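You operate a simulated robot arm through the tools that you are given. There is no shell and no other tool. Be economical: measure what you need, move in short steps, check, and stop when the job is done.

You run a simulated two-armed robot. Do the job below in one go: nothing can be reset, and whatever is moved stays where it is left.

## Task
Pick up the white powder jar with one hand, pass it to the other hand and put it on the middle of the store bench. Set down upright: white powder jar.

The check looks at the end state, three seconds after you hand in, the way a careful person would. Anything else that was tipped, shoved, dropped, spilled or broken makes it a failure.

## Robot
Two 7-joint arms with two-finger parallel grippers on one trunk, on a base that drives. Base frame: it is fixed to the floor where the robot stands at the start and does not move with it; the origin is under the middle of the robot, x ahead of it, y to its left, z up; the surface under the hand at the start is at about z = 900. Lengths are in mm, angles in degrees, forces in N, time in s.
The left shoulder is at the start at [70, 188, 925], the right one opposite. With the tool pointing down near the work surface each hand reaches from about 100 to 760 mm from the robot's upright axis, wherever it stands, measured 20 degrees to its own side. Places, roughly: middle of the store bench [500, 400, 900]; white powder jar (8x8x12 cm) [700, -100, 1800]. Payload 3.91 kg a hand.
The tool frame of a hand sits at the grasp point between the pads (the TCP): z along the fingers, y along the line on which they close. The tips reach 30 mm beyond it. The gripper opens to 110 mm. The fingers are 20 mm wide and 10 mm thick; the gripper's body (48 by 112 mm) begins 55 mm behind the TCP.
Orientation is told as [roll, pitch, yaw] about the base's x, y, z axes, in that order, counted from this pose: with the fingers straight down and closing along the base's y, the tool's x points along the base's -x, its y along +y and its z along -z.

## Interface
- The arms move only by the tool nudge_tool. It takes "left_moves", "right_moves" or both (then of equal length, played together; a hand with none holds still); each is a list of rows, each a list of 3 entries, a list of its own where there are three numbers: the shift along the base's x, y, z in mm, then the turn, a rotation vector about the base's x, y, z in degrees, then the gripper command, from -1 (shut) to 1 (fully open), values between in proportion. In form: [[[dx, dy, dz], [wx, wy, wz], hand], ...]. A call has 1 to 8 rows; each row is the pose to reach, as a shift and turn from the pose commanded when the call began. Rows are played at 5 a second. More than 50 mm and 8.6 degrees between two rows, or a gripper value outside its range, and nothing of the call is played. Where a pose cannot be reached the arm comes as near as it can. A force on the tool above 40 N (or 10 N above the force at the start of the call, whichever is more), or a blocked arm, ends the call early, and 0.2 s more pass. The fingers move at their own pace (about 72 mm/s each) and stop on an object; they squeeze with about 37 N. The grip force told is the motor's: it shows also when the fingers shut on nothing. Time passes only in rows, and 0.2 s behind the last, so rows that repeat a pose let the fingers close. The reply holds the time, the measured pose of the TCP, the force on the tool along the base axes, the opening and the grip force, in the units named above and with some noise, with the torque about the TCP (base axes, N m) and any sound that the robot's microphone picked up, and new pictures: "pictures" is both (left out), scene, wrist or none (wrist: the cameras of the hands that moved).
- Cameras (640 x 400 px; columns grow to the right, rows downward): "scene" is now at [137.6, 11.1, 1232.4]; the picture's right is [0.20, -0.98, 0.00], its down [0.19, 0.04, -0.98] and it looks along [0.96, 0.19, 0.19] (base axes); focal length 214 px, centre (320, 200). "left" rides on the left gripper at [72, -17, -103] in its tool frame; the picture's right is [0.23, 0.97, 0.00], its down [-0.76, 0.18, -0.62] and it looks along [-0.61, 0.14, 0.78] (tool axes); focal length 222 px, centre (320, 200). "right" rides on the right gripper at [72, 17, -103] in its tool frame; the picture's right is [-0.23, 0.97, 0.00], its down [-0.76, -0.18, -0.62] and it looks along [-0.61, -0.14, 0.78] (tool axes); focal length 222 px, centre (320, 200). There is no depth. A picture from a camera that has moved, and an enlarged one, comes with that camera's place and axes in the base frame and with its lens. The place of the scene camera against the robot may be out by one fixed shift of up to 12 mm in any direction.
- slide_trunk(by): slides the trunk up (or, below 0, down) by that many mm; the arms and the scene camera ride with it, the base frame stays. It gives what a move gives, with no picture.
- base_move(legs): drives the robot by 1 to 6 legs, each [ahead, turn to the left] in mm and degrees, along the robot's own axes; the way and the turn of a leg run together, so that a leg with both is an arc; at most 1500 mm and 180 degrees a leg. The arms and the cameras ride along, it lands a little off, and it stops where it bumps. It gives what a move gives, and a new picture of the scene camera.
- turn_head(pan, tilt): turns the head with the scene camera to pan (to the left, within 86 degrees either way) and tilt (down, from -29 to 69), counted from straight ahead of the robot. It gives what a move gives, and a new picture of the scene camera.
- inspect(camera, box): a new picture of the part [left, top, right, bottom] of that camera's present view, enlarged. It takes no simulated time.
- hand_in(): hands the job in; it is judged then, once.

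Go step by step. Nothing tells you exact positions but the pictures and the camera data: compare them with the known pose of the tool, close in by small moves and look again before you grip or let go. The budget is 120 turns and 260 pictures, counting those below and the enlarged ones. Unless the task says otherwise, let go and move clear before handing in, and close with one line.

The tools are called after "Emit:" as a command line: name --argument value ..., lists and objects as JSON in quotes. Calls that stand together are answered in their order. nudge_tool: Moves the arms, as the interface text tells. Its arguments: {"type":"object","properties":{"left_moves":{"type":"array"},"right_moves":{"type":"array"},"pictures":{"type":"string","enum":["both","scene","wrist","none"]}},"required":[]} The other tools are called the same way: slide_trunk (by) slides the trunk up or down; base_move (legs) drives the base; turn_head (pan, tilt) turns the head that bears the scene camera; inspect (camera, box) takes an enlarged picture of a part of a camera's view; hand_in () hands the job in.

At the start:

```text
clock: 0.0
left_position: [373.3, 263.2, 1000.7]
left_tool_rot: [0.0, 0.0, -0.1]
left_wrist_force: [-0.1, -0.1, 0.6]
left_torque: [-0.03, 0.03, 0.02]
left_grip_width: 110.0
left_finger_force: 0.1
right_position: [315.0, -42.6, 1150.2]
right_tool_rot: [0.0, 0.0, 0.0]
right_wrist_force: [0.0, -0.7, 0.0]
right_torque: [-0.01, 0.03, 0.0]
right_grip_width: 109.9
right_finger_force: 0.1
trunk travel left (down, up): [-435.0, 505.0]
robot x, y, heading: [0.4, 1.9, 0.3]
head pan, tilt: [11.2, -10.9]
```

scene: 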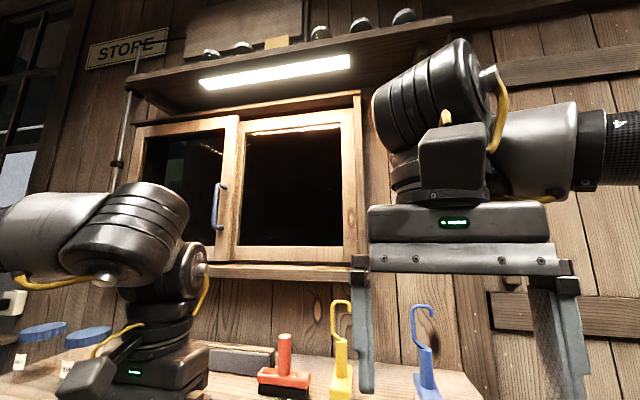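
right: 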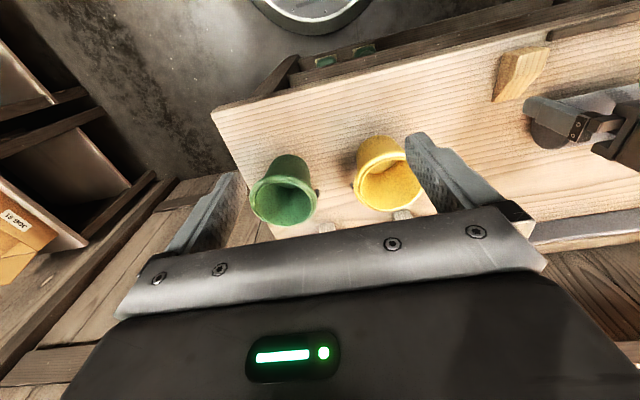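
left: 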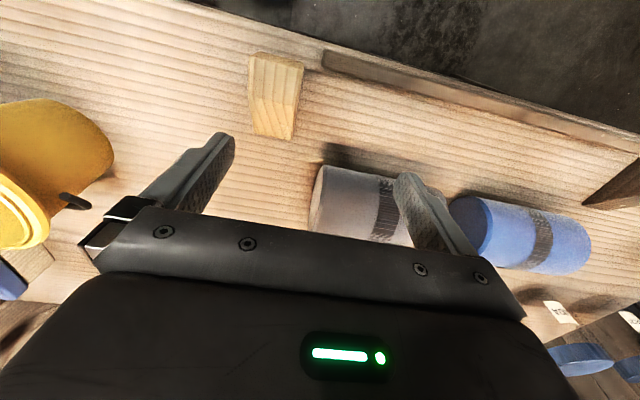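

I see a cabinet with a high shelf above it and the bench ahead; the jar should be on the high shelf. I'll raise the trunk to see the shelf top.

Emit:
slide_trunk --by 300

Emit:
turn_head --pan -8 --tilt -20

```text
clock: 3.0
left_position: [373.1, 262.0, 1299.9]
left_tool_rot: [0.1, 0.0, -0.2]
left_wrist_force: [0.3, -0.3, -0.2]
left_torque: [0.0, 0.04, 0.02]
left_grip_width: 110.0
left_finger_force: 0.0
right_position: [315.0, -42.5, 1449.2]
right_tool_rot: [0.1, 0.1, -0.1]
right_wrist_force: [-0.2, -0.5, -0.7]
right_torque: [0.04, 0.02, -0.01]
right_grip_width: 110.4
right_finger_force: 0.1
trunk travel left (down, up): [-735.0, 205.0]
robot x, y, heading: [-4.4, 5.2, 0.1]
head pan, tilt: [11.2, -10.9]
```

```text
clock: 3.8
left_position: [374.3, 262.4, 1299.5]
left_tool_rot: [0.0, -0.1, 0.0]
left_wrist_force: [0.8, 1.0, -0.5]
left_torque: [-0.01, -0.02, 0.0]
left_grip_width: 110.1
left_finger_force: 0.1
right_position: [313.9, -42.7, 1450.2]
right_tool_rot: [0.0, 0.0, 0.0]
right_wrist_force: [0.1, 1.0, -0.6]
right_torque: [-0.01, -0.02, 0.02]
right_grip_width: 109.9
right_finger_force: 0.1
trunk travel left (down, up): [-735.0, 205.0]
robot x, y, heading: [-3.4, 2.0, -0.1]
head pan, tilt: [-8.0, -20.0]
camera scene: at [130.9, -15.7, 1545.1], right [-0.14, -0.99, 0.0], down [0.34, -0.05, -0.94], along [0.93, -0.13, 0.34], focal length 214 px, centre (320, 200)
```

scene: 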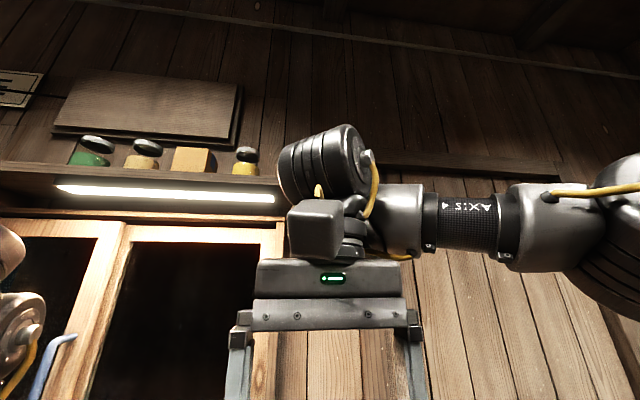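

The jar must be hidden behind the right wrist. I'll raise the rest of the way and shift the right hand aside to see it.

Emit:
slide_trunk --by 200

Emit:
nudge_tool --right_moves '[[[0, -45, 0], [0, 0, 0], 1], [[0, -90, 0], [0, 0, 0], 1], [[0, -135, 0], [0, 0, 0], 1], [[0, -180, -20], [0, 0, 0], 1], [[0, -220, -40], [0, 0, 0], 1], [[0, -220, -40], [0, 0, 0], 1]]' --pictures "none"

Emit:
turn_head --pan -3 --tilt 0

```text
clock: 6.0
left_position: [372.6, 261.7, 1498.6]
left_tool_rot: [0.0, 0.0, -0.1]
left_wrist_force: [-0.4, 0.4, 0.6]
left_torque: [0.0, 0.0, 0.02]
left_grip_width: 110.1
left_finger_force: 0.1
right_position: [313.7, -42.5, 1650.1]
right_tool_rot: [0.0, 0.0, -0.1]
right_wrist_force: [-0.3, -0.4, 1.1]
right_torque: [0.02, -0.04, 0.0]
right_grip_width: 110.2
right_finger_force: 0.1
trunk travel left (down, up): [-935.0, 5.0]
robot x, y, heading: [-0.2, 2.4, -0.0]
head pan, tilt: [-8.0, -20.0]
```

```text
clock: 7.4
left_position: [374.4, 262.8, 1500.4]
left_tool_rot: [0.0, -0.1, -0.1]
left_wrist_force: [0.1, -0.7, -0.4]
left_torque: [-0.02, 0.02, 0.0]
left_grip_width: 110.0
left_finger_force: 0.0
right_position: [335.0, -224.1, 1649.8]
right_tool_rot: [0.2, 0.3, -0.1]
right_wrist_force: [0.3, 0.1, -0.1]
right_torque: [-0.02, 0.01, -0.03]
right_grip_width: 110.0
right_finger_force: 0.1
right hand out of reach, approached as far as the arm can: row 4, 5, 6
trunk travel left (down, up): [-935.0, 5.0]
robot x, y, heading: [-1.5, -1.1, -0.1]
head pan, tilt: [-8.0, -20.0]
```

```text
clock: 8.2
left_position: [373.7, 261.0, 1500.1]
left_tool_rot: [0.0, 0.0, 0.0]
left_wrist_force: [-0.4, -0.5, 0.5]
left_torque: [0.02, -0.01, 0.02]
left_grip_width: 109.8
left_finger_force: 0.0
right_position: [333.8, -223.2, 1649.1]
right_tool_rot: [0.1, 0.3, -0.1]
right_wrist_force: [-0.2, 0.0, -0.1]
right_torque: [-0.02, 0.02, 0.03]
right_grip_width: 109.9
right_finger_force: 0.1
trunk travel left (down, up): [-935.0, 5.0]
robot x, y, heading: [-2.4, 0.0, -0.3]
head pan, tilt: [-3.0, 0.0]
camera scene: at [145.0, -9.6, 1716.0], right [-0.05, -1.0, 0.0], down [0.0, 0.0, -1.0], along [1.0, -0.05, 0.0], focal length 214 px, centre (320, 200)
```

scene: 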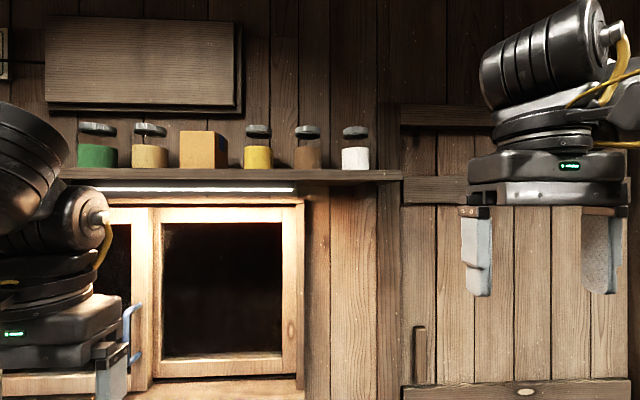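

Emit:
inspect --camera "scene" --box '[240, 100, 420, 212]'

Emit:
turn_head --pan 10 --tilt 55

```text
3.56 times, centred on (330, 156) of scene
camera zoom: at [145.0, -9.6, 1716.0], right [-0.05, -1.0, 0.0], down [0.0, 0.0, -1.0], along [1.0, -0.05, 0.0], focal length 763 px, centre (284, 356)
```

zoom: 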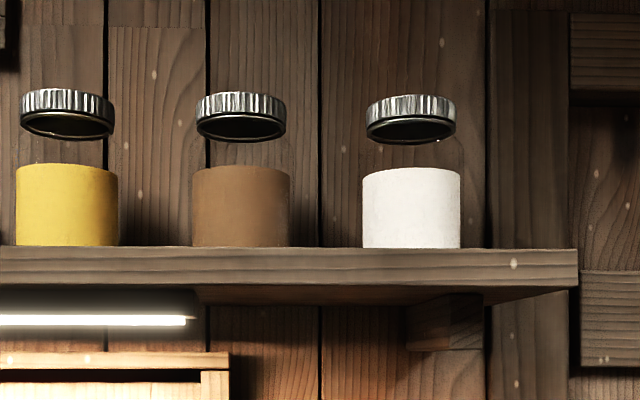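

```text
clock: 9.5
left_position: [372.7, 262.0, 1498.7]
left_tool_rot: [0.0, 0.0, -0.1]
left_wrist_force: [0.6, 0.0, 0.1]
left_torque: [0.03, 0.0, -0.02]
left_grip_width: 110.0
left_finger_force: 0.1
right_position: [334.1, -224.0, 1649.9]
right_tool_rot: [0.1, 0.3, -0.1]
right_wrist_force: [0.1, 0.6, -0.3]
right_torque: [0.01, 0.0, 0.02]
right_grip_width: 109.8
right_finger_force: 0.0
trunk travel left (down, up): [-935.0, 5.0]
robot x, y, heading: [-0.4, 0.8, 0.0]
head pan, tilt: [10.0, 55.0]
camera scene: at [126.7, 7.3, 1631.5], right [0.17, -0.98, 0.0], down [-0.81, -0.14, -0.57], along [0.57, 0.1, -0.82], focal length 214 px, centre (320, 200)
```

scene: 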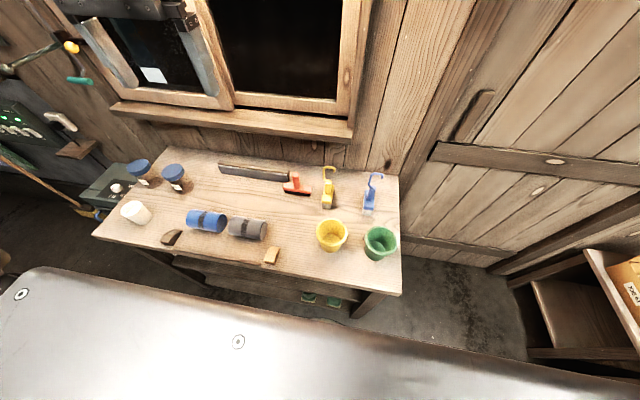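

The white jar is the rightmost on the shelf, around (710, -130, 1800), and the bench middle looks free behind the grey roll. I turn the right hand toward a forward-pointing pose, well short of the shelf.

Emit:
nudge_tool --right_moves '[[[18, 0, 10], [0, -8.5, 0], 1], [[36, 0, 20], [0, -17, 0], 1], [[54, 0, 30], [0, -25.5, 0], 1], [[72, 0, 40], [0, -34, 0], 1], [[90, 0, 50], [0, -42.5, 0], 1], [[108, 0, 60], [0, -51, 0], 1], [[126, 0, 80], [0, -59.5, 0], 1], [[144, 0, 100], [0, -68, 0], 1]]' --pictures "wrist"

Emit:
turn_head --pan -5 --tilt 0

```text
clock: 11.3
left_position: [373.2, 259.0, 1499.4]
left_tool_rot: [0.2, 0.0, 0.0]
left_wrist_force: [-0.1, 0.0, 0.6]
left_torque: [-0.02, -0.03, 0.01]
left_grip_width: 110.1
left_finger_force: 0.0
right_position: [505.4, -169.2, 1870.4]
right_tool_rot: [7.9, -55.2, 0.3]
right_wrist_force: [-1.0, -0.4, -0.4]
right_torque: [0.0, -0.04, -0.03]
right_grip_width: 110.0
right_finger_force: 0.1
right hand out of reach, approached as far as the arm can: row 1, 2, 3, 4, 5, 6, 7, 8
trunk travel left (down, up): [-935.0, 5.0]
robot x, y, heading: [2.7, 4.3, 0.0]
head pan, tilt: [10.0, 55.0]
camera right: at [378.9, -167.3, 1870.7], right [0.01, 0.96, 0.26], down [-0.05, -0.26, 0.96], along [1.0, -0.03, 0.05], focal length 222 px, centre (320, 200)
```

right: 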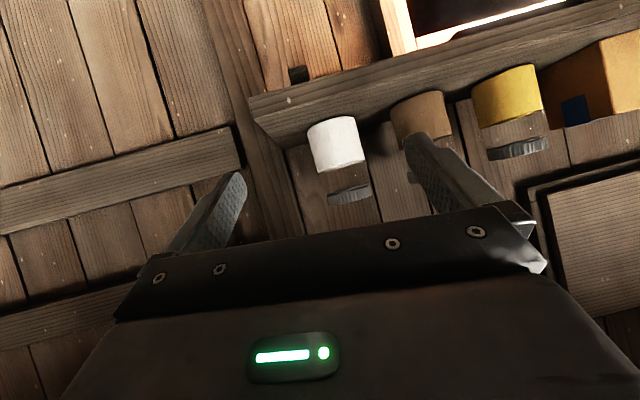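

```text
clock: 12.5
left_position: [375.5, 260.5, 1499.2]
left_tool_rot: [0.0, 0.1, -0.1]
left_wrist_force: [0.3, -0.4, 0.7]
left_torque: [0.02, 0.06, -0.01]
left_grip_width: 110.1
left_finger_force: 0.0
right_position: [509.1, -165.5, 1869.3]
right_tool_rot: [7.9, -55.0, 0.4]
right_wrist_force: [-0.4, 0.2, -0.8]
right_torque: [0.0, 0.0, -0.01]
right_grip_width: 110.2
right_finger_force: 0.0
trunk travel left (down, up): [-935.0, 5.0]
robot x, y, heading: [-1.6, 2.0, -0.2]
head pan, tilt: [-5.0, 0.0]
camera scene: at [148.2, -13.5, 1715.5], right [-0.09, -1.0, 0.0], down [0.0, 0.0, -1.0], along [1.0, -0.09, 0.0], focal length 214 px, centre (320, 200)
```

scene: 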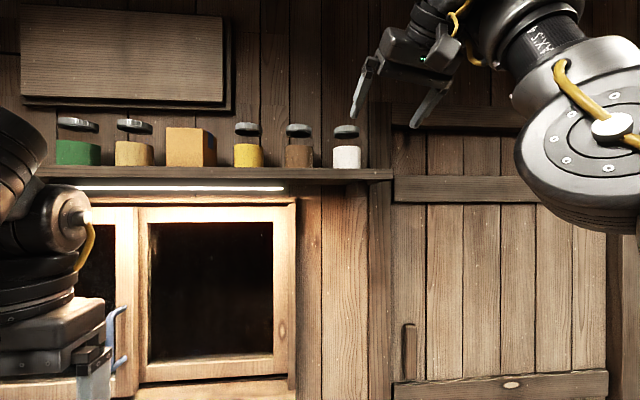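

Triangulating from the wrist view puts the jar near (702, -131, base 1797). I level the hand's roll, pitch it closer to horizontal and line it up in front of the jar.

Emit:
nudge_tool --right_moves '[[[10, 10, 0], [-1, -4, -2], 1], [[20, 20, 0], [-2, -8, -4], 1], [[30, 28, -5], [-3, -12, -6], 1], [[40, 36, -10], [-3.6, -15, -7], 1], [[40, 36, -10], [-3.6, -15, -7], 1]]' --pictures "both"

```text
clock: 13.7
left_position: [373.4, 262.0, 1500.3]
left_tool_rot: [0.1, 0.0, -0.1]
left_wrist_force: [-0.2, -0.1, -0.3]
left_torque: [-0.04, 0.0, -0.04]
left_grip_width: 109.9
left_finger_force: 0.0
right_position: [505.4, -164.4, 1871.1]
right_tool_rot: [7.8, -55.1, 0.4]
right_wrist_force: [0.6, 0.4, 0.0]
right_torque: [0.02, -0.02, 0.0]
right_grip_width: 110.0
right_finger_force: 0.2
right hand out of reach, approached as far as the arm can: row 1, 2, 3, 4, 5
trunk travel left (down, up): [-935.0, 5.0]
robot x, y, heading: [-4.1, -1.7, -0.1]
head pan, tilt: [-5.0, 0.0]
camera scene: at [145.4, -12.8, 1715.8], right [-0.09, -1.0, 0.0], down [0.0, 0.0, -1.0], along [1.0, -0.09, 0.0], focal length 214 px, centre (320, 200)
camera right: at [378.9, -163.1, 1871.0], right [0.01, 0.96, 0.26], down [-0.05, -0.26, 0.96], along [1.0, -0.03, 0.04], focal length 222 px, centre (320, 200)
```

scene: 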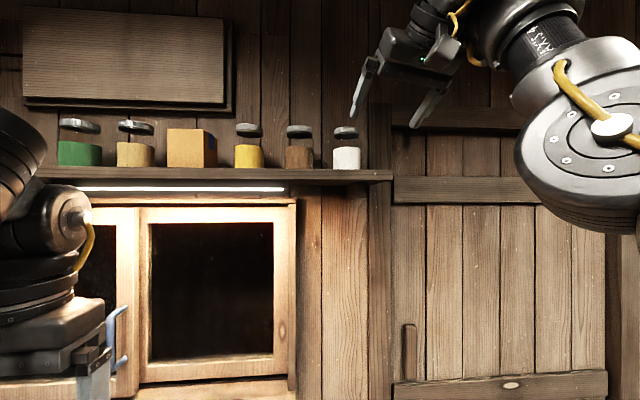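
right: 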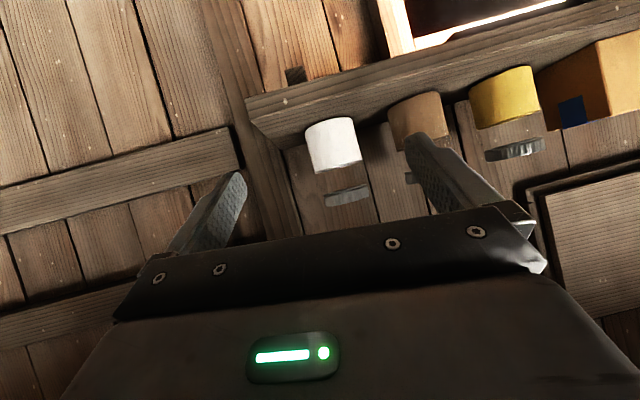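

The arm seems to be against a limit. I'll probe with a pure translation.

Emit:
nudge_tool --right_moves '[[[20, 0, -20], [0, 0, 0], 1], [[40, 0, -40], [0, 0, 0], 1], [[40, 0, -40], [0, 0, 0], 1]]' --pictures "none"

Emit:
nudge_tool --right_moves '[[[0, 0, -20], [-3, 0, -6], 1], [[0, 0, -20], [-3, 0, -6], 1]]' --pictures "none"

```text
clock: 14.5
left_position: [373.4, 262.3, 1500.1]
left_tool_rot: [0.0, 0.1, -0.1]
left_wrist_force: [1.1, 0.4, 0.0]
left_torque: [0.01, 0.01, 0.04]
left_grip_width: 110.1
left_finger_force: 0.1
right_position: [519.9, -163.1, 1859.0]
right_tool_rot: [7.5, -53.4, 0.8]
right_wrist_force: [0.0, -1.0, 1.2]
right_torque: [0.02, 0.01, -0.04]
right_grip_width: 110.0
right_finger_force: 0.1
right hand out of reach, approached as far as the arm can: row 1, 2, 3
trunk travel left (down, up): [-935.0, 5.0]
robot x, y, heading: [0.6, 0.8, -0.0]
head pan, tilt: [-5.0, 0.0]
```

```text
clock: 15.1
left_position: [373.9, 261.9, 1500.6]
left_tool_rot: [-0.1, 0.0, -0.1]
left_wrist_force: [-0.4, 0.4, 0.3]
left_torque: [-0.01, 0.01, 0.01]
left_grip_width: 110.3
left_finger_force: 0.0
right_position: [520.3, -164.0, 1857.5]
right_tool_rot: [7.5, -53.4, 0.9]
right_wrist_force: [0.4, -0.5, -1.0]
right_torque: [0.0, 0.03, 0.04]
right_grip_width: 109.9
right_finger_force: 0.0
right hand out of reach, approached as far as the arm can: row 1, 2
trunk travel left (down, up): [-935.0, 5.0]
robot x, y, heading: [1.7, 1.9, -0.1]
head pan, tilt: [-5.0, 0.0]
```

At the reach boundary: wrist too high. Lower the hand and pull back first, then pitch.

Emit:
nudge_tool --right_moves '[[[0, 0, -50], [0, 0, 0], 1], [[-20, 0, -95], [0, 0, 0], 1], [[-40, 0, -140], [0, 0, 0], 1], [[-60, 0, -185], [0, 0, 0], 1], [[-60, 0, -185], [0, 0, 0], 1]]' --pictures "none"

```text
clock: 16.3
left_position: [373.5, 262.0, 1499.3]
left_tool_rot: [0.1, 0.0, -0.1]
left_wrist_force: [-0.6, -0.5, 0.6]
left_torque: [0.0, 0.01, 0.0]
left_grip_width: 109.9
left_finger_force: 0.1
right_position: [518.9, -163.3, 1858.3]
right_tool_rot: [7.6, -53.5, 0.9]
right_wrist_force: [0.4, -1.1, 1.0]
right_torque: [-0.01, 0.01, 0.02]
right_grip_width: 109.9
right_finger_force: 0.0
right hand out of reach, approached as far as the arm can: row 1, 2, 3, 4, 5
trunk travel left (down, up): [-935.0, 5.0]
robot x, y, heading: [-0.4, 2.1, -0.3]
head pan, tilt: [-5.0, 0.0]
```

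The elbow seems straight (singular). I try backing out along the way I came, with the reverse rotation.

Emit:
nudge_tool --right_moves '[[[-22, -8, -25], [0, 8, 0], 1], [[-44, -15, -50], [0, 16, 0], 1], [[-66, -22, -75], [0, 24, 0], 1], [[-88, -30, -100], [-3, 32, -3], 1], [[-110, -37, -125], [-4, 40, -3], 1], [[-132, -44, -150], [-5, 48, -3], 1], [[-155, -50, -180], [-6, 53, -3], 1], [[-165, -50, -210], [-6, 53, -3], 1]]' --pictures "scene"

```text
refused: row 4 steps farther than a row can; nothing moved
```

Emit:
nudge_tool --right_moves '[[[-22, -8, -25], [0, 8, 0], 1], [[-44, -15, -50], [0, 16, 0], 1], [[-66, -22, -75], [0, 24, 0], 1], [[-88, -30, -100], [-1, 32, -1], 1], [[-110, -37, -125], [-2, 40, -2], 1], [[-132, -44, -150], [-3, 48, -3], 1], [[-155, -50, -180], [-4, 53, -3], 1], [[-165, -50, -210], [-5, 53, -3], 1]]' --pictures "scene"

```text
clock: 18.1
left_position: [373.0, 261.6, 1499.7]
left_tool_rot: [0.0, 0.0, -0.1]
left_wrist_force: [0.3, -0.9, 0.2]
left_torque: [0.04, -0.01, -0.04]
left_grip_width: 110.0
left_finger_force: 0.1
right_position: [355.2, -214.2, 1658.1]
right_tool_rot: [3.2, -0.3, -0.3]
right_wrist_force: [0.5, 0.4, -0.6]
right_torque: [-0.02, -0.04, -0.03]
right_grip_width: 109.9
right_finger_force: 0.0
right hand out of reach, approached as far as the arm can: row 1, 2, 3, 8
trunk travel left (down, up): [-935.0, 5.0]
robot x, y, heading: [1.1, -1.1, -0.2]
head pan, tilt: [-5.0, 0.0]
camera scene: at [145.7, -13.1, 1715.8], right [-0.09, -1.0, 0.0], down [0.0, 0.0, -1.0], along [1.0, -0.09, 0.0], focal length 214 px, centre (320, 200)
```

scene: 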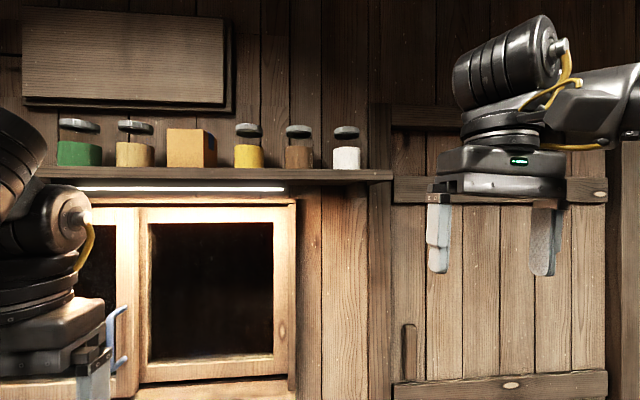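

That freed it. Now I bring the hand lower and inward, with a bent elbow, before pitching it.

Emit:
nudge_tool --right_moves '[[[0, 40, 0], [-1.5, 0, 0], 1], [[0, 80, -25], [-3, 0, 0], 1], [[20, 110, -60], [-3, 0, 0], 1], [[35, 120, -105], [-3, 0, 0], 1], [[45, 120, -150], [-3, 0, 0], 1], [[45, 120, -190], [-3, 0, 0], 1], [[45, 120, -190], [-3, 0, 0], 1]]' --pictures "scene"

```text
refused: row 3 steps farther than a row can; nothing moved
```

Emit:
nudge_tool --right_moves '[[[0, 40, 0], [-1.5, 0, 0], 1], [[0, 80, -25], [-3, 0, 0], 1], [[15, 100, -60], [-3, 0, 0], 1], [[30, 110, -100], [-3, 0, 0], 1], [[45, 120, -140], [-3, 0, 0], 1], [[45, 120, -185], [-3, 0, 0], 1], [[45, 120, -185], [-3, 0, 0], 1]]' --pictures "scene"

```text
clock: 19.7
left_position: [371.5, 260.6, 1499.7]
left_tool_rot: [0.0, -0.1, -0.1]
left_wrist_force: [-1.0, 0.3, -0.2]
left_torque: [0.03, -0.03, -0.05]
left_grip_width: 110.2
left_finger_force: 0.0
right_position: [466.5, -75.4, 1606.6]
right_tool_rot: [-0.5, -0.5, 0.1]
right_wrist_force: [0.2, 0.4, 0.7]
right_torque: [-0.03, 0.0, 0.0]
right_grip_width: 110.0
right_finger_force: 0.0
right hand out of reach, approached as far as the arm can: row 2, 3, 4, 5, 6, 7
trunk travel left (down, up): [-935.0, 5.0]
robot x, y, heading: [1.4, -0.1, -0.3]
head pan, tilt: [-5.0, 0.0]
camera scene: at [142.9, -13.3, 1716.0], right [-0.09, -1.0, 0.0], down [0.0, 0.0, -1.0], along [1.0, -0.09, 0.0], focal length 214 px, centre (320, 200)
```

scene: 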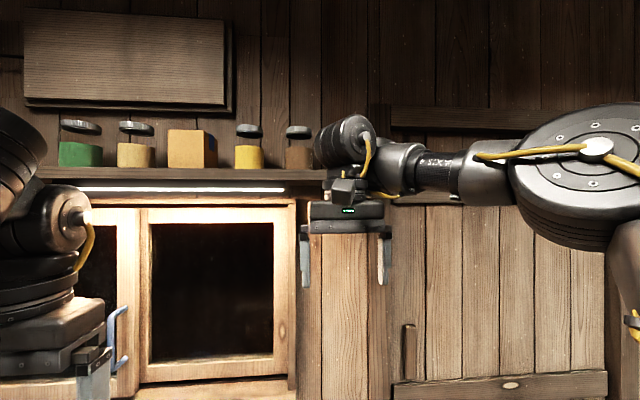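

The limit there was an inner one (elbow fold). From this extended pose I pitch the hand forward, staying in front of the shelf.

Emit:
nudge_tool --right_moves '[[[5, 0, 0], [0, -8.5, 0], 1], [[10, 0, 0], [0, -17, 0], 1], [[20, 0, 10], [0, -25.5, 0], 1], [[30, 0, 20], [0, -34, 0], 1], [[40, -5, 30], [0, -42.5, 0], 1], [[50, -10, 45], [0, -51, 0], 1], [[60, -15, 60], [0, -59.5, 0], 1], [[70, -20, 75], [0, -68, 0], 1]]' --pictures "scene"

```text
clock: 21.5
left_position: [374.4, 265.2, 1499.3]
left_tool_rot: [-0.1, 0.0, -0.1]
left_wrist_force: [0.1, 0.2, -0.7]
left_torque: [0.01, 0.01, -0.01]
left_grip_width: 109.8
left_finger_force: 0.1
right_position: [531.0, 4.9, 1769.9]
right_tool_rot: [6.0, -45.6, 0.6]
right_wrist_force: [0.1, 0.8, -0.4]
right_torque: [0.02, 0.02, -0.01]
right_grip_width: 109.9
right_finger_force: 0.1
right hand out of reach, approached as far as the arm can: row 1, 2, 3, 4, 5, 6, 7, 8
trunk travel left (down, up): [-935.0, 5.0]
robot x, y, heading: [-0.6, 2.5, 0.3]
head pan, tilt: [-5.0, 0.0]
camera scene: at [146.6, -9.7, 1715.7], right [-0.09, -1.0, 0.0], down [0.0, 0.0, -1.0], along [1.0, -0.09, 0.0], focal length 214 px, centre (320, 200)
```

scene: 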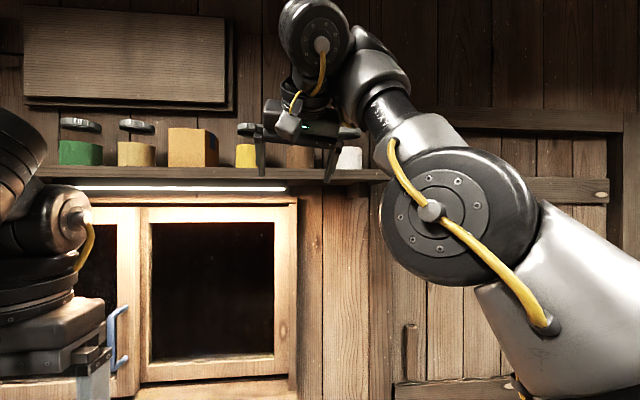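

The right arm's IK looks caught on a limit. I'll probe whether the left arm, in its present configuration, can point its fingers forward.

Emit:
nudge_tool --left_moves '[[[10, 0, 10], [0, -8.5, 0], 1], [[20, 0, 20], [0, -17, 0], 1], [[30, 0, 30], [0, -25.5, 0], 1], [[40, 0, 40], [0, -34, 0], 1], [[50, 0, 50], [0, -42.5, 0], 1], [[60, 0, 60], [0, -51, 0], 1], [[70, 0, 70], [0, -59.5, 0], 1], [[80, 0, 80], [0, -68, 0], 1]]' --pictures "scene"

```text
clock: 23.3
left_position: [480.8, 296.6, 1603.1]
left_tool_rot: [0.4, -68.1, -0.7]
left_wrist_force: [-0.3, -0.5, -0.1]
left_torque: [-0.03, 0.01, 0.02]
left_grip_width: 110.1
left_finger_force: 0.0
left hand out of reach, approached as far as the arm can: row 4, 5, 6, 7, 8
right_position: [530.0, 0.9, 1770.8]
right_tool_rot: [6.2, -45.5, 0.3]
right_wrist_force: [0.1, -1.2, -0.8]
right_torque: [-0.01, 0.03, 0.02]
right_grip_width: 109.8
right_finger_force: 0.1
trunk travel left (down, up): [-935.0, 5.0]
robot x, y, heading: [-0.0, 0.4, 0.1]
head pan, tilt: [-5.0, 0.0]
camera scene: at [146.9, -13.0, 1715.7], right [-0.09, -1.0, 0.0], down [0.0, 0.0, -1.0], along [1.0, -0.09, 0.0], focal length 214 px, centre (320, 200)
```

scene: 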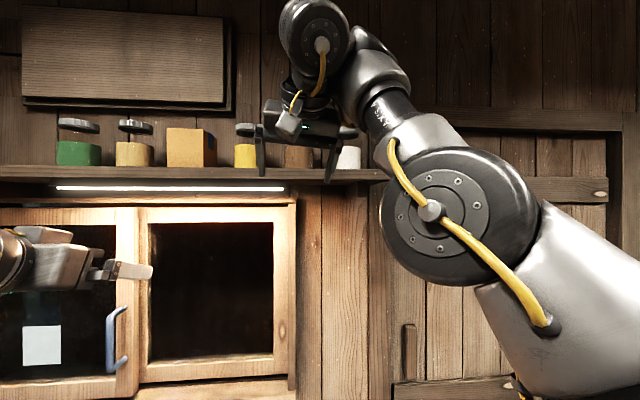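

The left arm pitched fine from its lower pose. So I bring the right hand down into the mirror pose (around (400, -260, 1500)) before pitching.

Emit:
nudge_tool --right_moves '[[[-8, -15, -20], [0, 8, 0], 1], [[-16, -30, -45], [0, 16, 0], 1], [[-24, -45, -70], [0, 24, 0], 1], [[-32, -60, -95], [-1, 32, 0], 1], [[-40, -75, -120], [-2, 40, -1], 1], [[-45, -90, -150], [-4, 45.5, -1], 1], [[-45, -110, -180], [-6, 45.5, -1], 1], [[-45, -130, -215], [-6, 45.5, -1], 1]]' --pictures "none"

Emit:
nudge_tool --right_moves '[[[0, -25, -35], [0, 0, 0], 1], [[0, -50, -70], [0, 0, 0], 1], [[0, -75, -100], [0, 0, 0], 1], [[0, -75, -100], [0, 0, 0], 1]]' --pictures "scene"

```text
clock: 25.1
left_position: [478.3, 295.3, 1603.1]
left_tool_rot: [0.6, -67.9, -0.8]
left_wrist_force: [-0.3, 1.2, -0.7]
left_torque: [0.03, 0.05, -0.01]
left_grip_width: 110.0
left_finger_force: 0.1
right_position: [483.0, -128.8, 1607.1]
right_tool_rot: [0.9, 0.2, 1.7]
right_wrist_force: [0.1, 0.3, -0.1]
right_torque: [0.02, 0.0, 0.01]
right_grip_width: 110.1
right_finger_force: 0.1
right hand out of reach, approached as far as the arm can: row 1, 2, 3, 7, 8
trunk travel left (down, up): [-935.0, 5.0]
robot x, y, heading: [4.3, 2.4, -0.1]
head pan, tilt: [-5.0, 0.0]
```

```text
clock: 26.1
left_position: [478.5, 299.1, 1603.9]
left_tool_rot: [0.3, -67.9, -0.4]
left_wrist_force: [-0.2, 0.2, 0.7]
left_torque: [0.0, -0.02, -0.04]
left_grip_width: 110.1
left_finger_force: 0.0
right_position: [510.7, -158.2, 1596.2]
right_tool_rot: [0.9, 0.2, 1.7]
right_wrist_force: [0.2, 0.3, 1.0]
right_torque: [-0.02, -0.02, 0.01]
right_grip_width: 110.2
right_finger_force: 0.1
right hand out of reach, approached as far as the arm can: row 1, 2, 3, 4
trunk travel left (down, up): [-935.0, 5.0]
robot x, y, heading: [-1.5, 2.9, 0.0]
head pan, tilt: [-5.0, 0.0]
camera scene: at [143.7, -10.3, 1716.0], right [-0.09, -1.0, 0.0], down [0.0, 0.0, -1.0], along [1.0, -0.09, 0.0], focal length 214 px, centre (320, 200)
```

scene: 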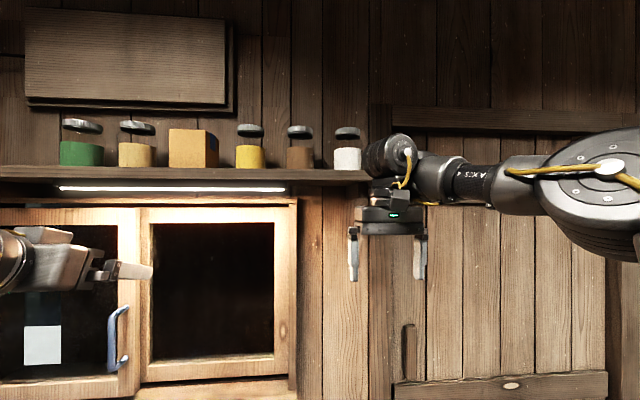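

The right arm's elbow is out sideways and awkward. I'll test whether the left arm can hold a forward-pointing pose at shelf height (staying short of the shelf).

Emit:
nudge_tool --left_moves '[[[0, -10, 40], [0, 0, 0], 1], [[10, -20, 80], [0, 0, 0], 1], [[20, -30, 120], [0, -3, 0], 1], [[30, -40, 160], [0, -6, 0], 1], [[40, -50, 200], [0, -8, 0], 1], [[50, -50, 235], [0, -8, 0], 1], [[50, -50, 235], [0, -8, 0], 1]]' --pictures "both"

```text
clock: 27.7
left_position: [529.0, 244.4, 1837.1]
left_tool_rot: [0.2, -75.9, -0.3]
left_wrist_force: [-0.3, -0.7, 0.9]
left_torque: [-0.01, 0.02, 0.0]
left_grip_width: 110.2
left_finger_force: 0.0
right_position: [512.3, -160.2, 1594.7]
right_tool_rot: [0.8, 0.1, 1.7]
right_wrist_force: [0.3, 0.6, 0.0]
right_torque: [0.04, -0.01, 0.0]
right_grip_width: 110.2
right_finger_force: 0.1
trunk travel left (down, up): [-935.0, 5.0]
robot x, y, heading: [1.8, 0.3, 0.1]
head pan, tilt: [-5.0, 0.0]
camera scene: at [145.7, -12.2, 1715.8], right [-0.09, -1.0, 0.0], down [0.0, 0.0, -1.0], along [1.0, -0.09, 0.0], focal length 214 px, centre (320, 200)
camera left: at [411.5, 227.0, 1792.9], right [-0.05, 0.97, -0.22], down [-0.42, 0.18, 0.89], along [0.91, 0.14, 0.4], focal length 222 px, centre (320, 200)
```

scene: 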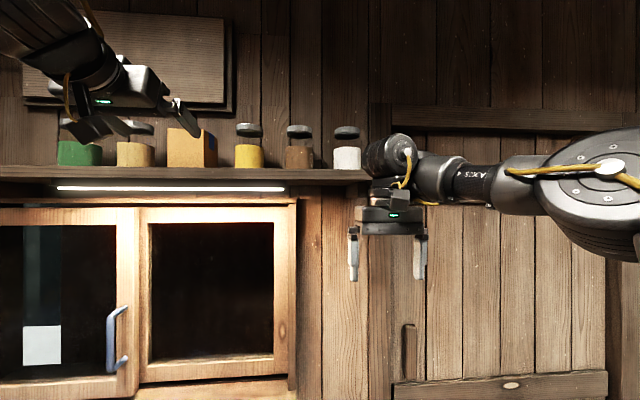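
left: 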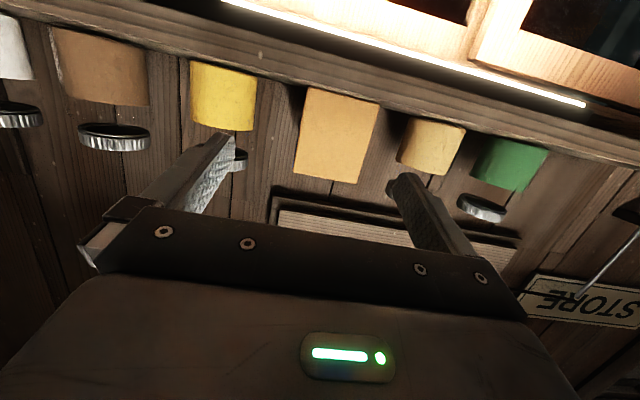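

The left arm works well at shelf height. Turning the base about 22° to the right puts the jar in front of the left arm, so the left will pick and the right will place.

Emit:
base_move --legs '[[0, -22]]'

```text
clock: 29.2
left_position: [582.2, 33.6, 1837.1]
left_tool_rot: [-0.2, -76.0, -21.3]
left_wrist_force: [0.0, 0.5, -0.5]
left_torque: [0.0, -0.05, -0.04]
left_grip_width: 110.1
left_finger_force: 0.0
right_position: [418.8, -335.0, 1596.4]
right_tool_rot: [0.8, 0.3, -19.9]
right_wrist_force: [0.0, 0.0, 0.8]
right_torque: [0.03, 0.0, -0.03]
right_grip_width: 110.0
right_finger_force: 0.1
trunk travel left (down, up): [-935.0, 5.0]
robot x, y, heading: [0.6, -0.4, -21.5]
head pan, tilt: [-5.0, 0.0]
camera scene: at [133.6, -61.6, 1715.9], right [-0.45, -0.89, 0.0], down [0.0, 0.0, -1.0], along [0.89, -0.45, 0.0], focal length 214 px, centre (320, 200)
```

scene: 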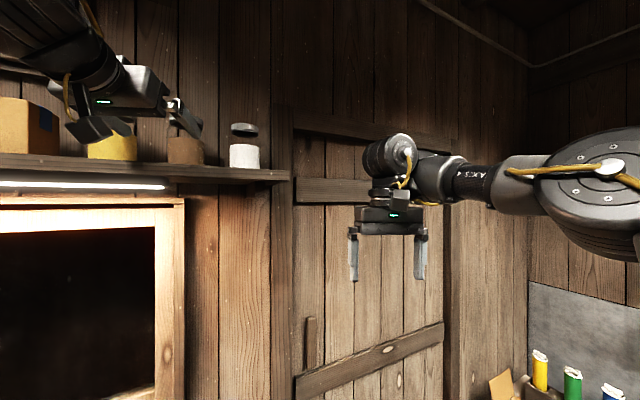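

I line the left hand up in front of the white jar, staying back from the shelf jars.

Emit:
nudge_tool --left_moves '[[[-30, -20, 10], [0, 0, 2], 1], [[-35, -60, 15], [0, 0, 4], 1], [[-35, -100, 15], [0, 0, 6], 1], [[-25, -140, 15], [0, 0, 9], 1], [[-25, -140, 15], [0, 0, 9], 1]]' --pictures "both"

```text
clock: 30.4
left_position: [553.9, -108.9, 1851.4]
left_tool_rot: [0.2, -76.0, -12.8]
left_wrist_force: [0.8, -0.3, -0.9]
left_torque: [0.05, -0.01, -0.03]
left_grip_width: 109.9
left_finger_force: 0.0
right_position: [416.5, -338.1, 1595.6]
right_tool_rot: [0.9, 0.1, -19.9]
right_wrist_force: [0.4, 0.1, 0.2]
right_torque: [0.02, -0.04, 0.03]
right_grip_width: 110.3
right_finger_force: 0.1
trunk travel left (down, up): [-935.0, 5.0]
robot x, y, heading: [1.9, -0.7, -21.5]
head pan, tilt: [-5.0, 0.0]
camera scene: at [131.3, -64.5, 1715.9], right [-0.45, -0.89, 0.0], down [0.0, 0.0, -1.0], along [0.89, -0.45, 0.0], focal length 214 px, centre (320, 200)
camera left: at [435.7, -99.6, 1806.5], right [0.16, 0.96, -0.22], down [-0.37, 0.26, 0.89], along [0.91, -0.06, 0.4], focal length 222 px, centre (320, 200)
```

scene: 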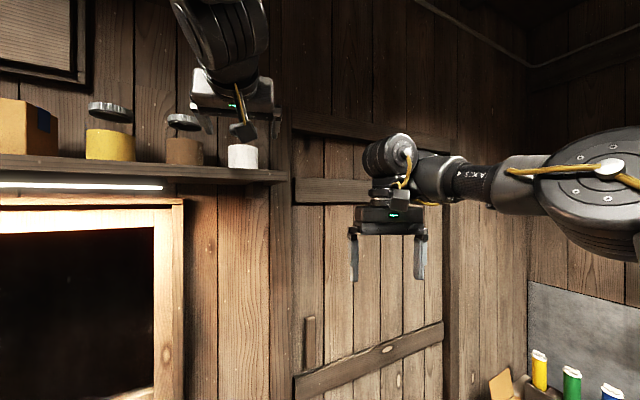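
left: 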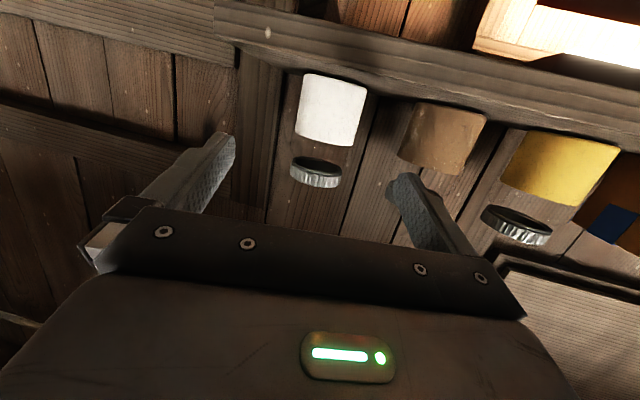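

Two views agree: jar centre about (720, -131), base z ≈ 1783, shelf front edge x ≈ 618. I tilt the hand a bit more downward so its camera clears the shelf, and close in to look again.

Emit:
nudge_tool --left_moves '[[[10, 0, 5], [1.1, 5, 0], 1], [[25, 0, 5], [2.2, 9.8, 0], 1], [[40, 0, 0], [2.2, 9.8, 0], 1], [[55, 0, -8], [2.2, 9.8, 0], 1], [[55, 0, -8], [2.2, 9.8, 0], 1]]' --pictures "both"

Emit:
inspect --camera "scene" --box '[130, 60, 330, 185]'

```text
clock: 31.6
left_position: [609.9, -110.1, 1843.6]
left_tool_rot: [0.3, -65.9, -13.0]
left_wrist_force: [-0.3, -0.8, -0.7]
left_torque: [-0.01, -0.01, 0.03]
left_grip_width: 109.9
left_finger_force: 0.0
right_position: [417.2, -339.7, 1594.8]
right_tool_rot: [0.9, 0.2, -19.9]
right_wrist_force: [-0.5, 0.5, 0.4]
right_torque: [0.05, 0.01, -0.02]
right_grip_width: 109.8
right_finger_force: 0.1
trunk travel left (down, up): [-935.0, 5.0]
robot x, y, heading: [1.4, -0.3, -21.8]
head pan, tilt: [-5.0, 0.0]
camera scene: at [132.4, -66.1, 1715.8], right [-0.45, -0.89, 0.0], down [0.0, 0.0, -1.0], along [0.89, -0.45, 0.0], focal length 214 px, centre (320, 200)
camera left: at [485.7, -100.1, 1820.5], right [0.12, 0.97, -0.2], down [-0.21, 0.23, 0.95], along [0.97, -0.07, 0.24], focal length 222 px, centre (320, 200)
```

scene: 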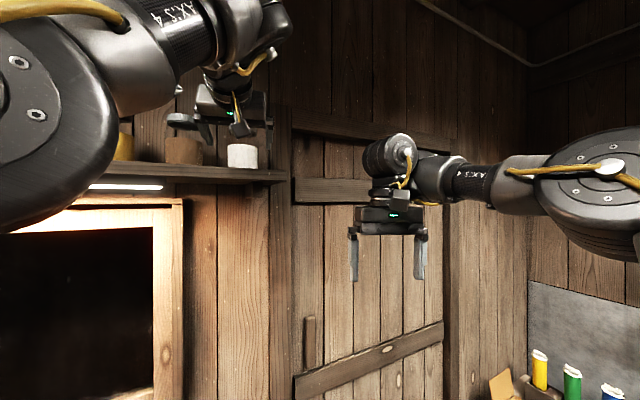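
left: 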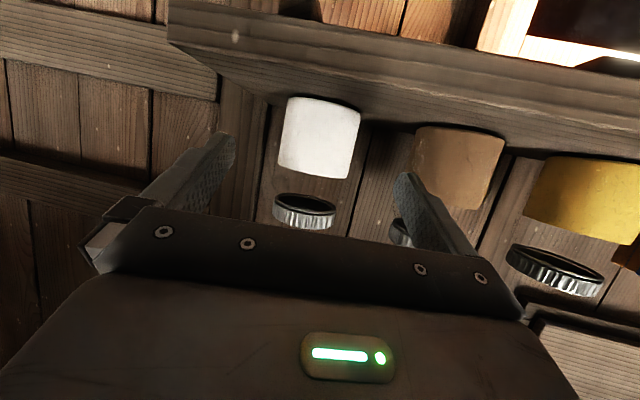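

```text
3.20 times, centred on (230, 122) of scene
camera zoom: at [132.4, -66.1, 1715.8], right [-0.45, -0.89, 0.0], down [0.0, 0.0, -1.0], along [0.89, -0.45, 0.0], focal length 686 px, centre (608, 448)
```

zoom: 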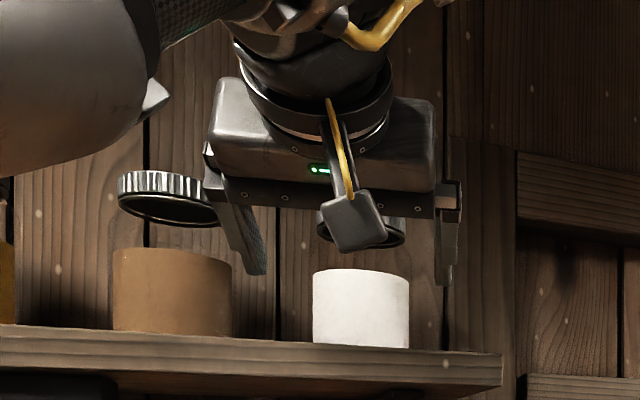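

Refined: jar centre (720, -132), base 1783, top 1903. Moving in halfway along the hand's axis, then checking.

Emit:
nudge_tool --left_moves '[[[25, -5, -4], [0, 0, 0], 1], [[50, -10, -8], [0, 0, 0], 1], [[50, -10, -8], [0, 0, 0], 1]]' --pictures "wrist"

Emit:
inspect --camera "scene" --box '[150, 60, 310, 160]'

```text
clock: 32.4
left_position: [648.0, -119.2, 1827.7]
left_tool_rot: [0.2, -66.0, -13.0]
left_wrist_force: [-0.1, -0.4, 0.4]
left_torque: [0.03, 0.01, 0.04]
left_grip_width: 109.9
left_finger_force: 0.0
left hand out of reach, approached as far as the arm can: row 2, 3
right_position: [416.0, -340.0, 1594.9]
right_tool_rot: [1.1, 0.2, -19.9]
right_wrist_force: [0.3, -0.5, 0.2]
right_torque: [0.02, -0.01, -0.03]
right_grip_width: 110.0
right_finger_force: 0.0
trunk travel left (down, up): [-935.0, 5.0]
robot x, y, heading: [1.2, -0.3, -21.8]
head pan, tilt: [-5.0, 0.0]
camera left: at [523.4, -109.3, 1804.9], right [0.12, 0.97, -0.21], down [-0.21, 0.23, 0.95], along [0.97, -0.07, 0.24], focal length 222 px, centre (320, 200)
```

left: 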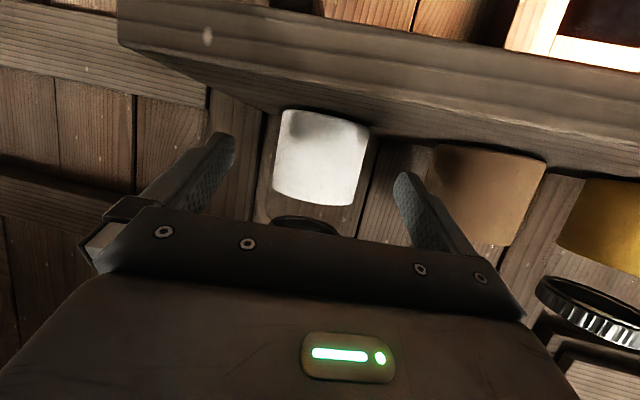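

```text
4.00 times, centred on (230, 110) of scene
camera zoom: at [131.6, -66.3, 1715.9], right [-0.45, -0.89, 0.0], down [0.0, 0.0, -1.0], along [0.89, -0.45, 0.0], focal length 858 px, centre (680, 560)
```

zoom: 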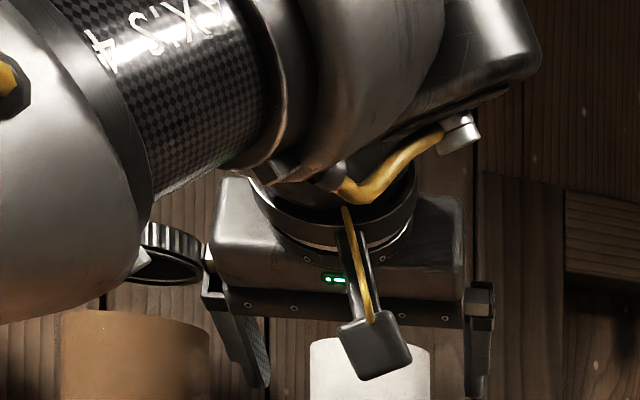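

Reach ends about 60 mm short. I retract the hand and drive the base forward 90 mm.

Emit:
nudge_tool --left_moves '[[[-40, 12, 8], [0, 0, 0], 1], [[-80, 24, 16], [0, 0, 0], 1], [[-105, 34, 20], [0, 0, 0], 1], [[-105, 34, 20], [0, 0, 0], 1]]' --pictures "none"

Emit:
base_move --legs '[[90, 0]]'

```text
clock: 33.4
left_position: [543.1, -84.4, 1848.2]
left_tool_rot: [0.3, -65.9, -12.8]
left_wrist_force: [0.3, -0.8, 0.5]
left_torque: [0.01, -0.02, -0.02]
left_grip_width: 110.0
left_finger_force: 0.1
right_position: [419.3, -338.2, 1595.1]
right_tool_rot: [0.9, 0.3, -19.9]
right_wrist_force: [0.1, 0.5, -0.1]
right_torque: [0.02, 0.0, 0.02]
right_grip_width: 110.0
right_finger_force: 0.0
trunk travel left (down, up): [-935.0, 5.0]
robot x, y, heading: [1.1, 0.5, -21.4]
head pan, tilt: [-5.0, 0.0]
```

```text
clock: 34.6
left_position: [605.1, -106.5, 1848.4]
left_tool_rot: [0.0, -65.9, -12.3]
left_wrist_force: [0.4, 0.1, -0.3]
left_torque: [0.02, 0.03, 0.04]
left_grip_width: 109.6
left_finger_force: 0.2
right_position: [483.8, -358.9, 1599.0]
right_tool_rot: [1.7, 1.3, -19.3]
right_wrist_force: [0.2, 0.1, 0.3]
right_torque: [-0.03, 0.0, 0.01]
right_grip_width: 109.9
right_finger_force: 0.1
trunk travel left (down, up): [-935.0, 5.0]
robot x, y, heading: [56.5, -48.4, -17.3]
head pan, tilt: [-5.0, 0.0]
camera scene: at [191.4, -98.8, 1716.0], right [-0.37, -0.93, 0.0], down [0.0, 0.0, -1.0], along [0.93, -0.37, 0.0], focal length 214 px, centre (320, 200)
```

scene: 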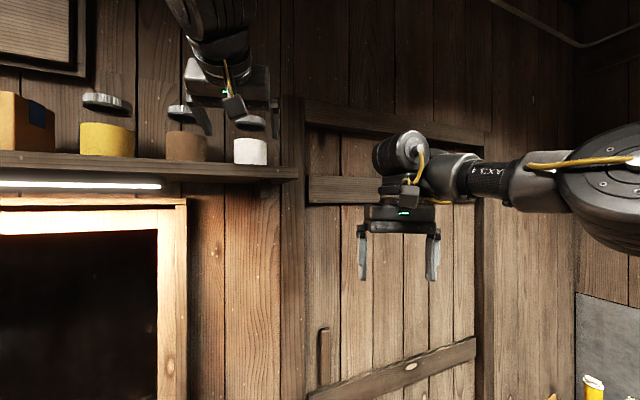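

The base came to about (57, -48) and twisted slightly, perhaps touching something. I check the bench below before continuing.

Emit:
turn_head --pan 20 --tilt 60

```text
clock: 35.9
left_position: [603.2, -103.5, 1850.2]
left_tool_rot: [-0.3, -66.0, -12.1]
left_wrist_force: [-0.5, 0.4, 0.1]
left_torque: [-0.01, 0.01, 0.0]
left_grip_width: 110.1
left_finger_force: 0.0
right_position: [483.6, -356.6, 1600.2]
right_tool_rot: [1.6, 1.2, -19.5]
right_wrist_force: [0.2, 0.7, 0.0]
right_torque: [-0.02, -0.01, 0.02]
right_grip_width: 110.2
right_finger_force: 0.0
trunk travel left (down, up): [-935.0, 5.0]
robot x, y, heading: [58.5, -45.3, -17.2]
head pan, tilt: [20.0, 60.0]
camera scene: at [173.5, -59.6, 1625.7], right [0.05, -1.0, 0.0], down [-0.86, -0.05, -0.5], along [0.5, 0.02, -0.86], focal length 214 px, centre (320, 200)
```

scene: 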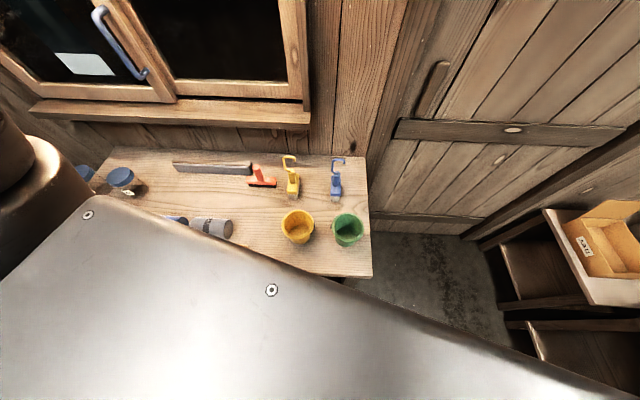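

Nothing on the bench was disturbed. Moving the left hand in toward the jar.

Emit:
nudge_tool --left_moves '[[[20, -10, -5], [0, 0, 0], 1], [[40, -14, -10], [0, 0, 0], 1], [[60, -18, -12], [0, 0, 0], 1], [[60, -18, -12], [0, 0, 0], 1]]' --pictures "wrist"

Emit:
turn_head --pan -12 --tilt -5

```text
clock: 36.9
left_position: [668.4, -124.4, 1835.7]
left_tool_rot: [0.2, -65.9, -12.5]
left_wrist_force: [-0.1, 0.3, 0.2]
left_torque: [-0.01, -0.01, -0.01]
left_grip_width: 110.1
left_finger_force: 0.0
right_position: [485.1, -360.6, 1598.9]
right_tool_rot: [1.8, 1.3, -19.4]
right_wrist_force: [-0.9, -0.3, -0.1]
right_torque: [0.0, 0.02, 0.01]
right_grip_width: 110.0
right_finger_force: 0.1
trunk travel left (down, up): [-935.0, 5.0]
robot x, y, heading: [57.8, -45.9, -17.0]
head pan, tilt: [20.0, 60.0]
camera left: at [543.4, -115.5, 1812.3], right [0.11, 0.97, -0.21], down [-0.21, 0.23, 0.95], along [0.97, -0.06, 0.23], focal length 222 px, centre (320, 200)
```

left: 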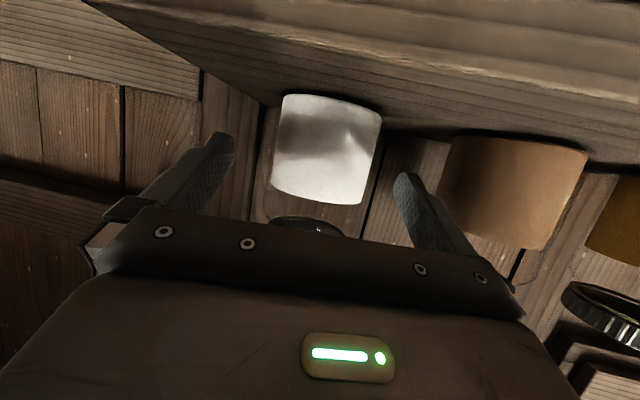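

```text
clock: 38.2
left_position: [666.6, -124.6, 1835.3]
left_tool_rot: [0.2, -66.0, -12.3]
left_wrist_force: [0.2, 0.5, 0.2]
left_torque: [0.01, 0.01, 0.01]
left_grip_width: 110.0
left_finger_force: 0.1
right_position: [484.1, -360.5, 1598.3]
right_tool_rot: [1.7, 1.2, -19.4]
right_wrist_force: [0.6, 0.1, 0.2]
right_torque: [-0.03, 0.01, -0.02]
right_grip_width: 109.8
right_finger_force: 0.0
trunk travel left (down, up): [-935.0, 5.0]
robot x, y, heading: [54.2, -42.6, -17.1]
head pan, tilt: [-12.0, -5.0]
camera scene: at [186.1, -108.0, 1723.5], right [-0.48, -0.87, 0.0], down [0.08, -0.04, -1.0], along [0.87, -0.48, 0.09], focal length 214 px, centre (320, 200)
```

scene: 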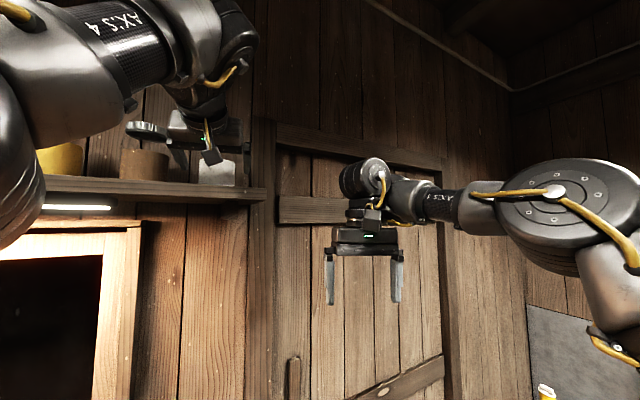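

Consistent: jar centre about (718, -130), base 1783. Final advance of ~39 mm, then check.

Emit:
nudge_tool --left_moves '[[[13, -1, 0], [0, 0, 0], 1], [[26, -2, 0], [0, 0, 0], 1], [[39, -3, 0], [0, 0, 0], 1], [[39, -3, 0], [0, 0, 0], 1]]' --pictures "wrist"

Emit:
inspect --camera "scene" --box '[110, 80, 270, 205]'

```text
clock: 39.2
left_position: [704.4, -126.5, 1834.7]
left_tool_rot: [0.2, -65.9, -12.2]
left_wrist_force: [-0.7, -0.3, 0.5]
left_torque: [-0.02, 0.02, 0.02]
left_grip_width: 109.9
left_finger_force: 0.1
left hand out of reach, approached as far as the arm can: row 3, 4
right_position: [485.6, -359.1, 1598.4]
right_tool_rot: [1.6, 1.1, -19.4]
right_wrist_force: [-0.9, 0.6, 0.1]
right_torque: [0.01, 0.0, -0.03]
right_grip_width: 109.7
right_finger_force: 0.0
trunk travel left (down, up): [-935.0, 5.0]
robot x, y, heading: [57.5, -45.9, -17.0]
head pan, tilt: [-12.0, -5.0]
camera left: at [579.0, -117.8, 1811.3], right [0.11, 0.97, -0.21], down [-0.21, 0.23, 0.95], along [0.97, -0.06, 0.23], focal length 222 px, centre (320, 200)
```

left: 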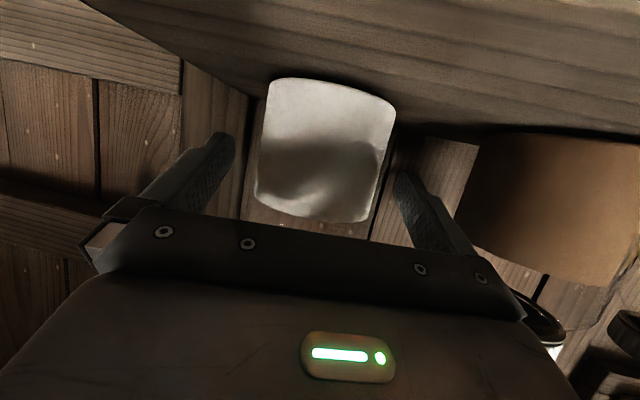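

```text
3.20 times, centred on (190, 142) of scene
camera zoom: at [185.5, -107.5, 1723.7], right [-0.48, -0.87, 0.0], down [0.08, -0.04, -1.0], along [0.87, -0.48, 0.09], focal length 686 px, centre (736, 384)
```

zoom: 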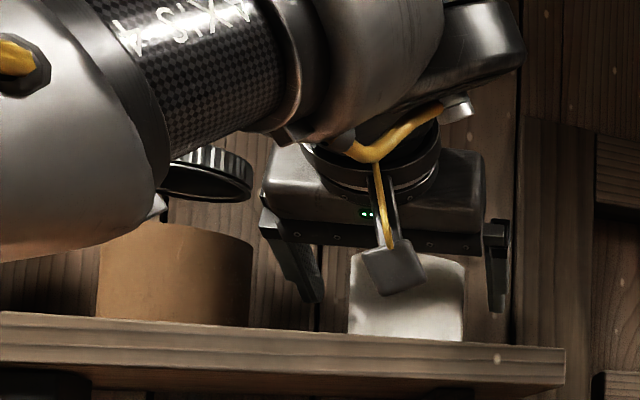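

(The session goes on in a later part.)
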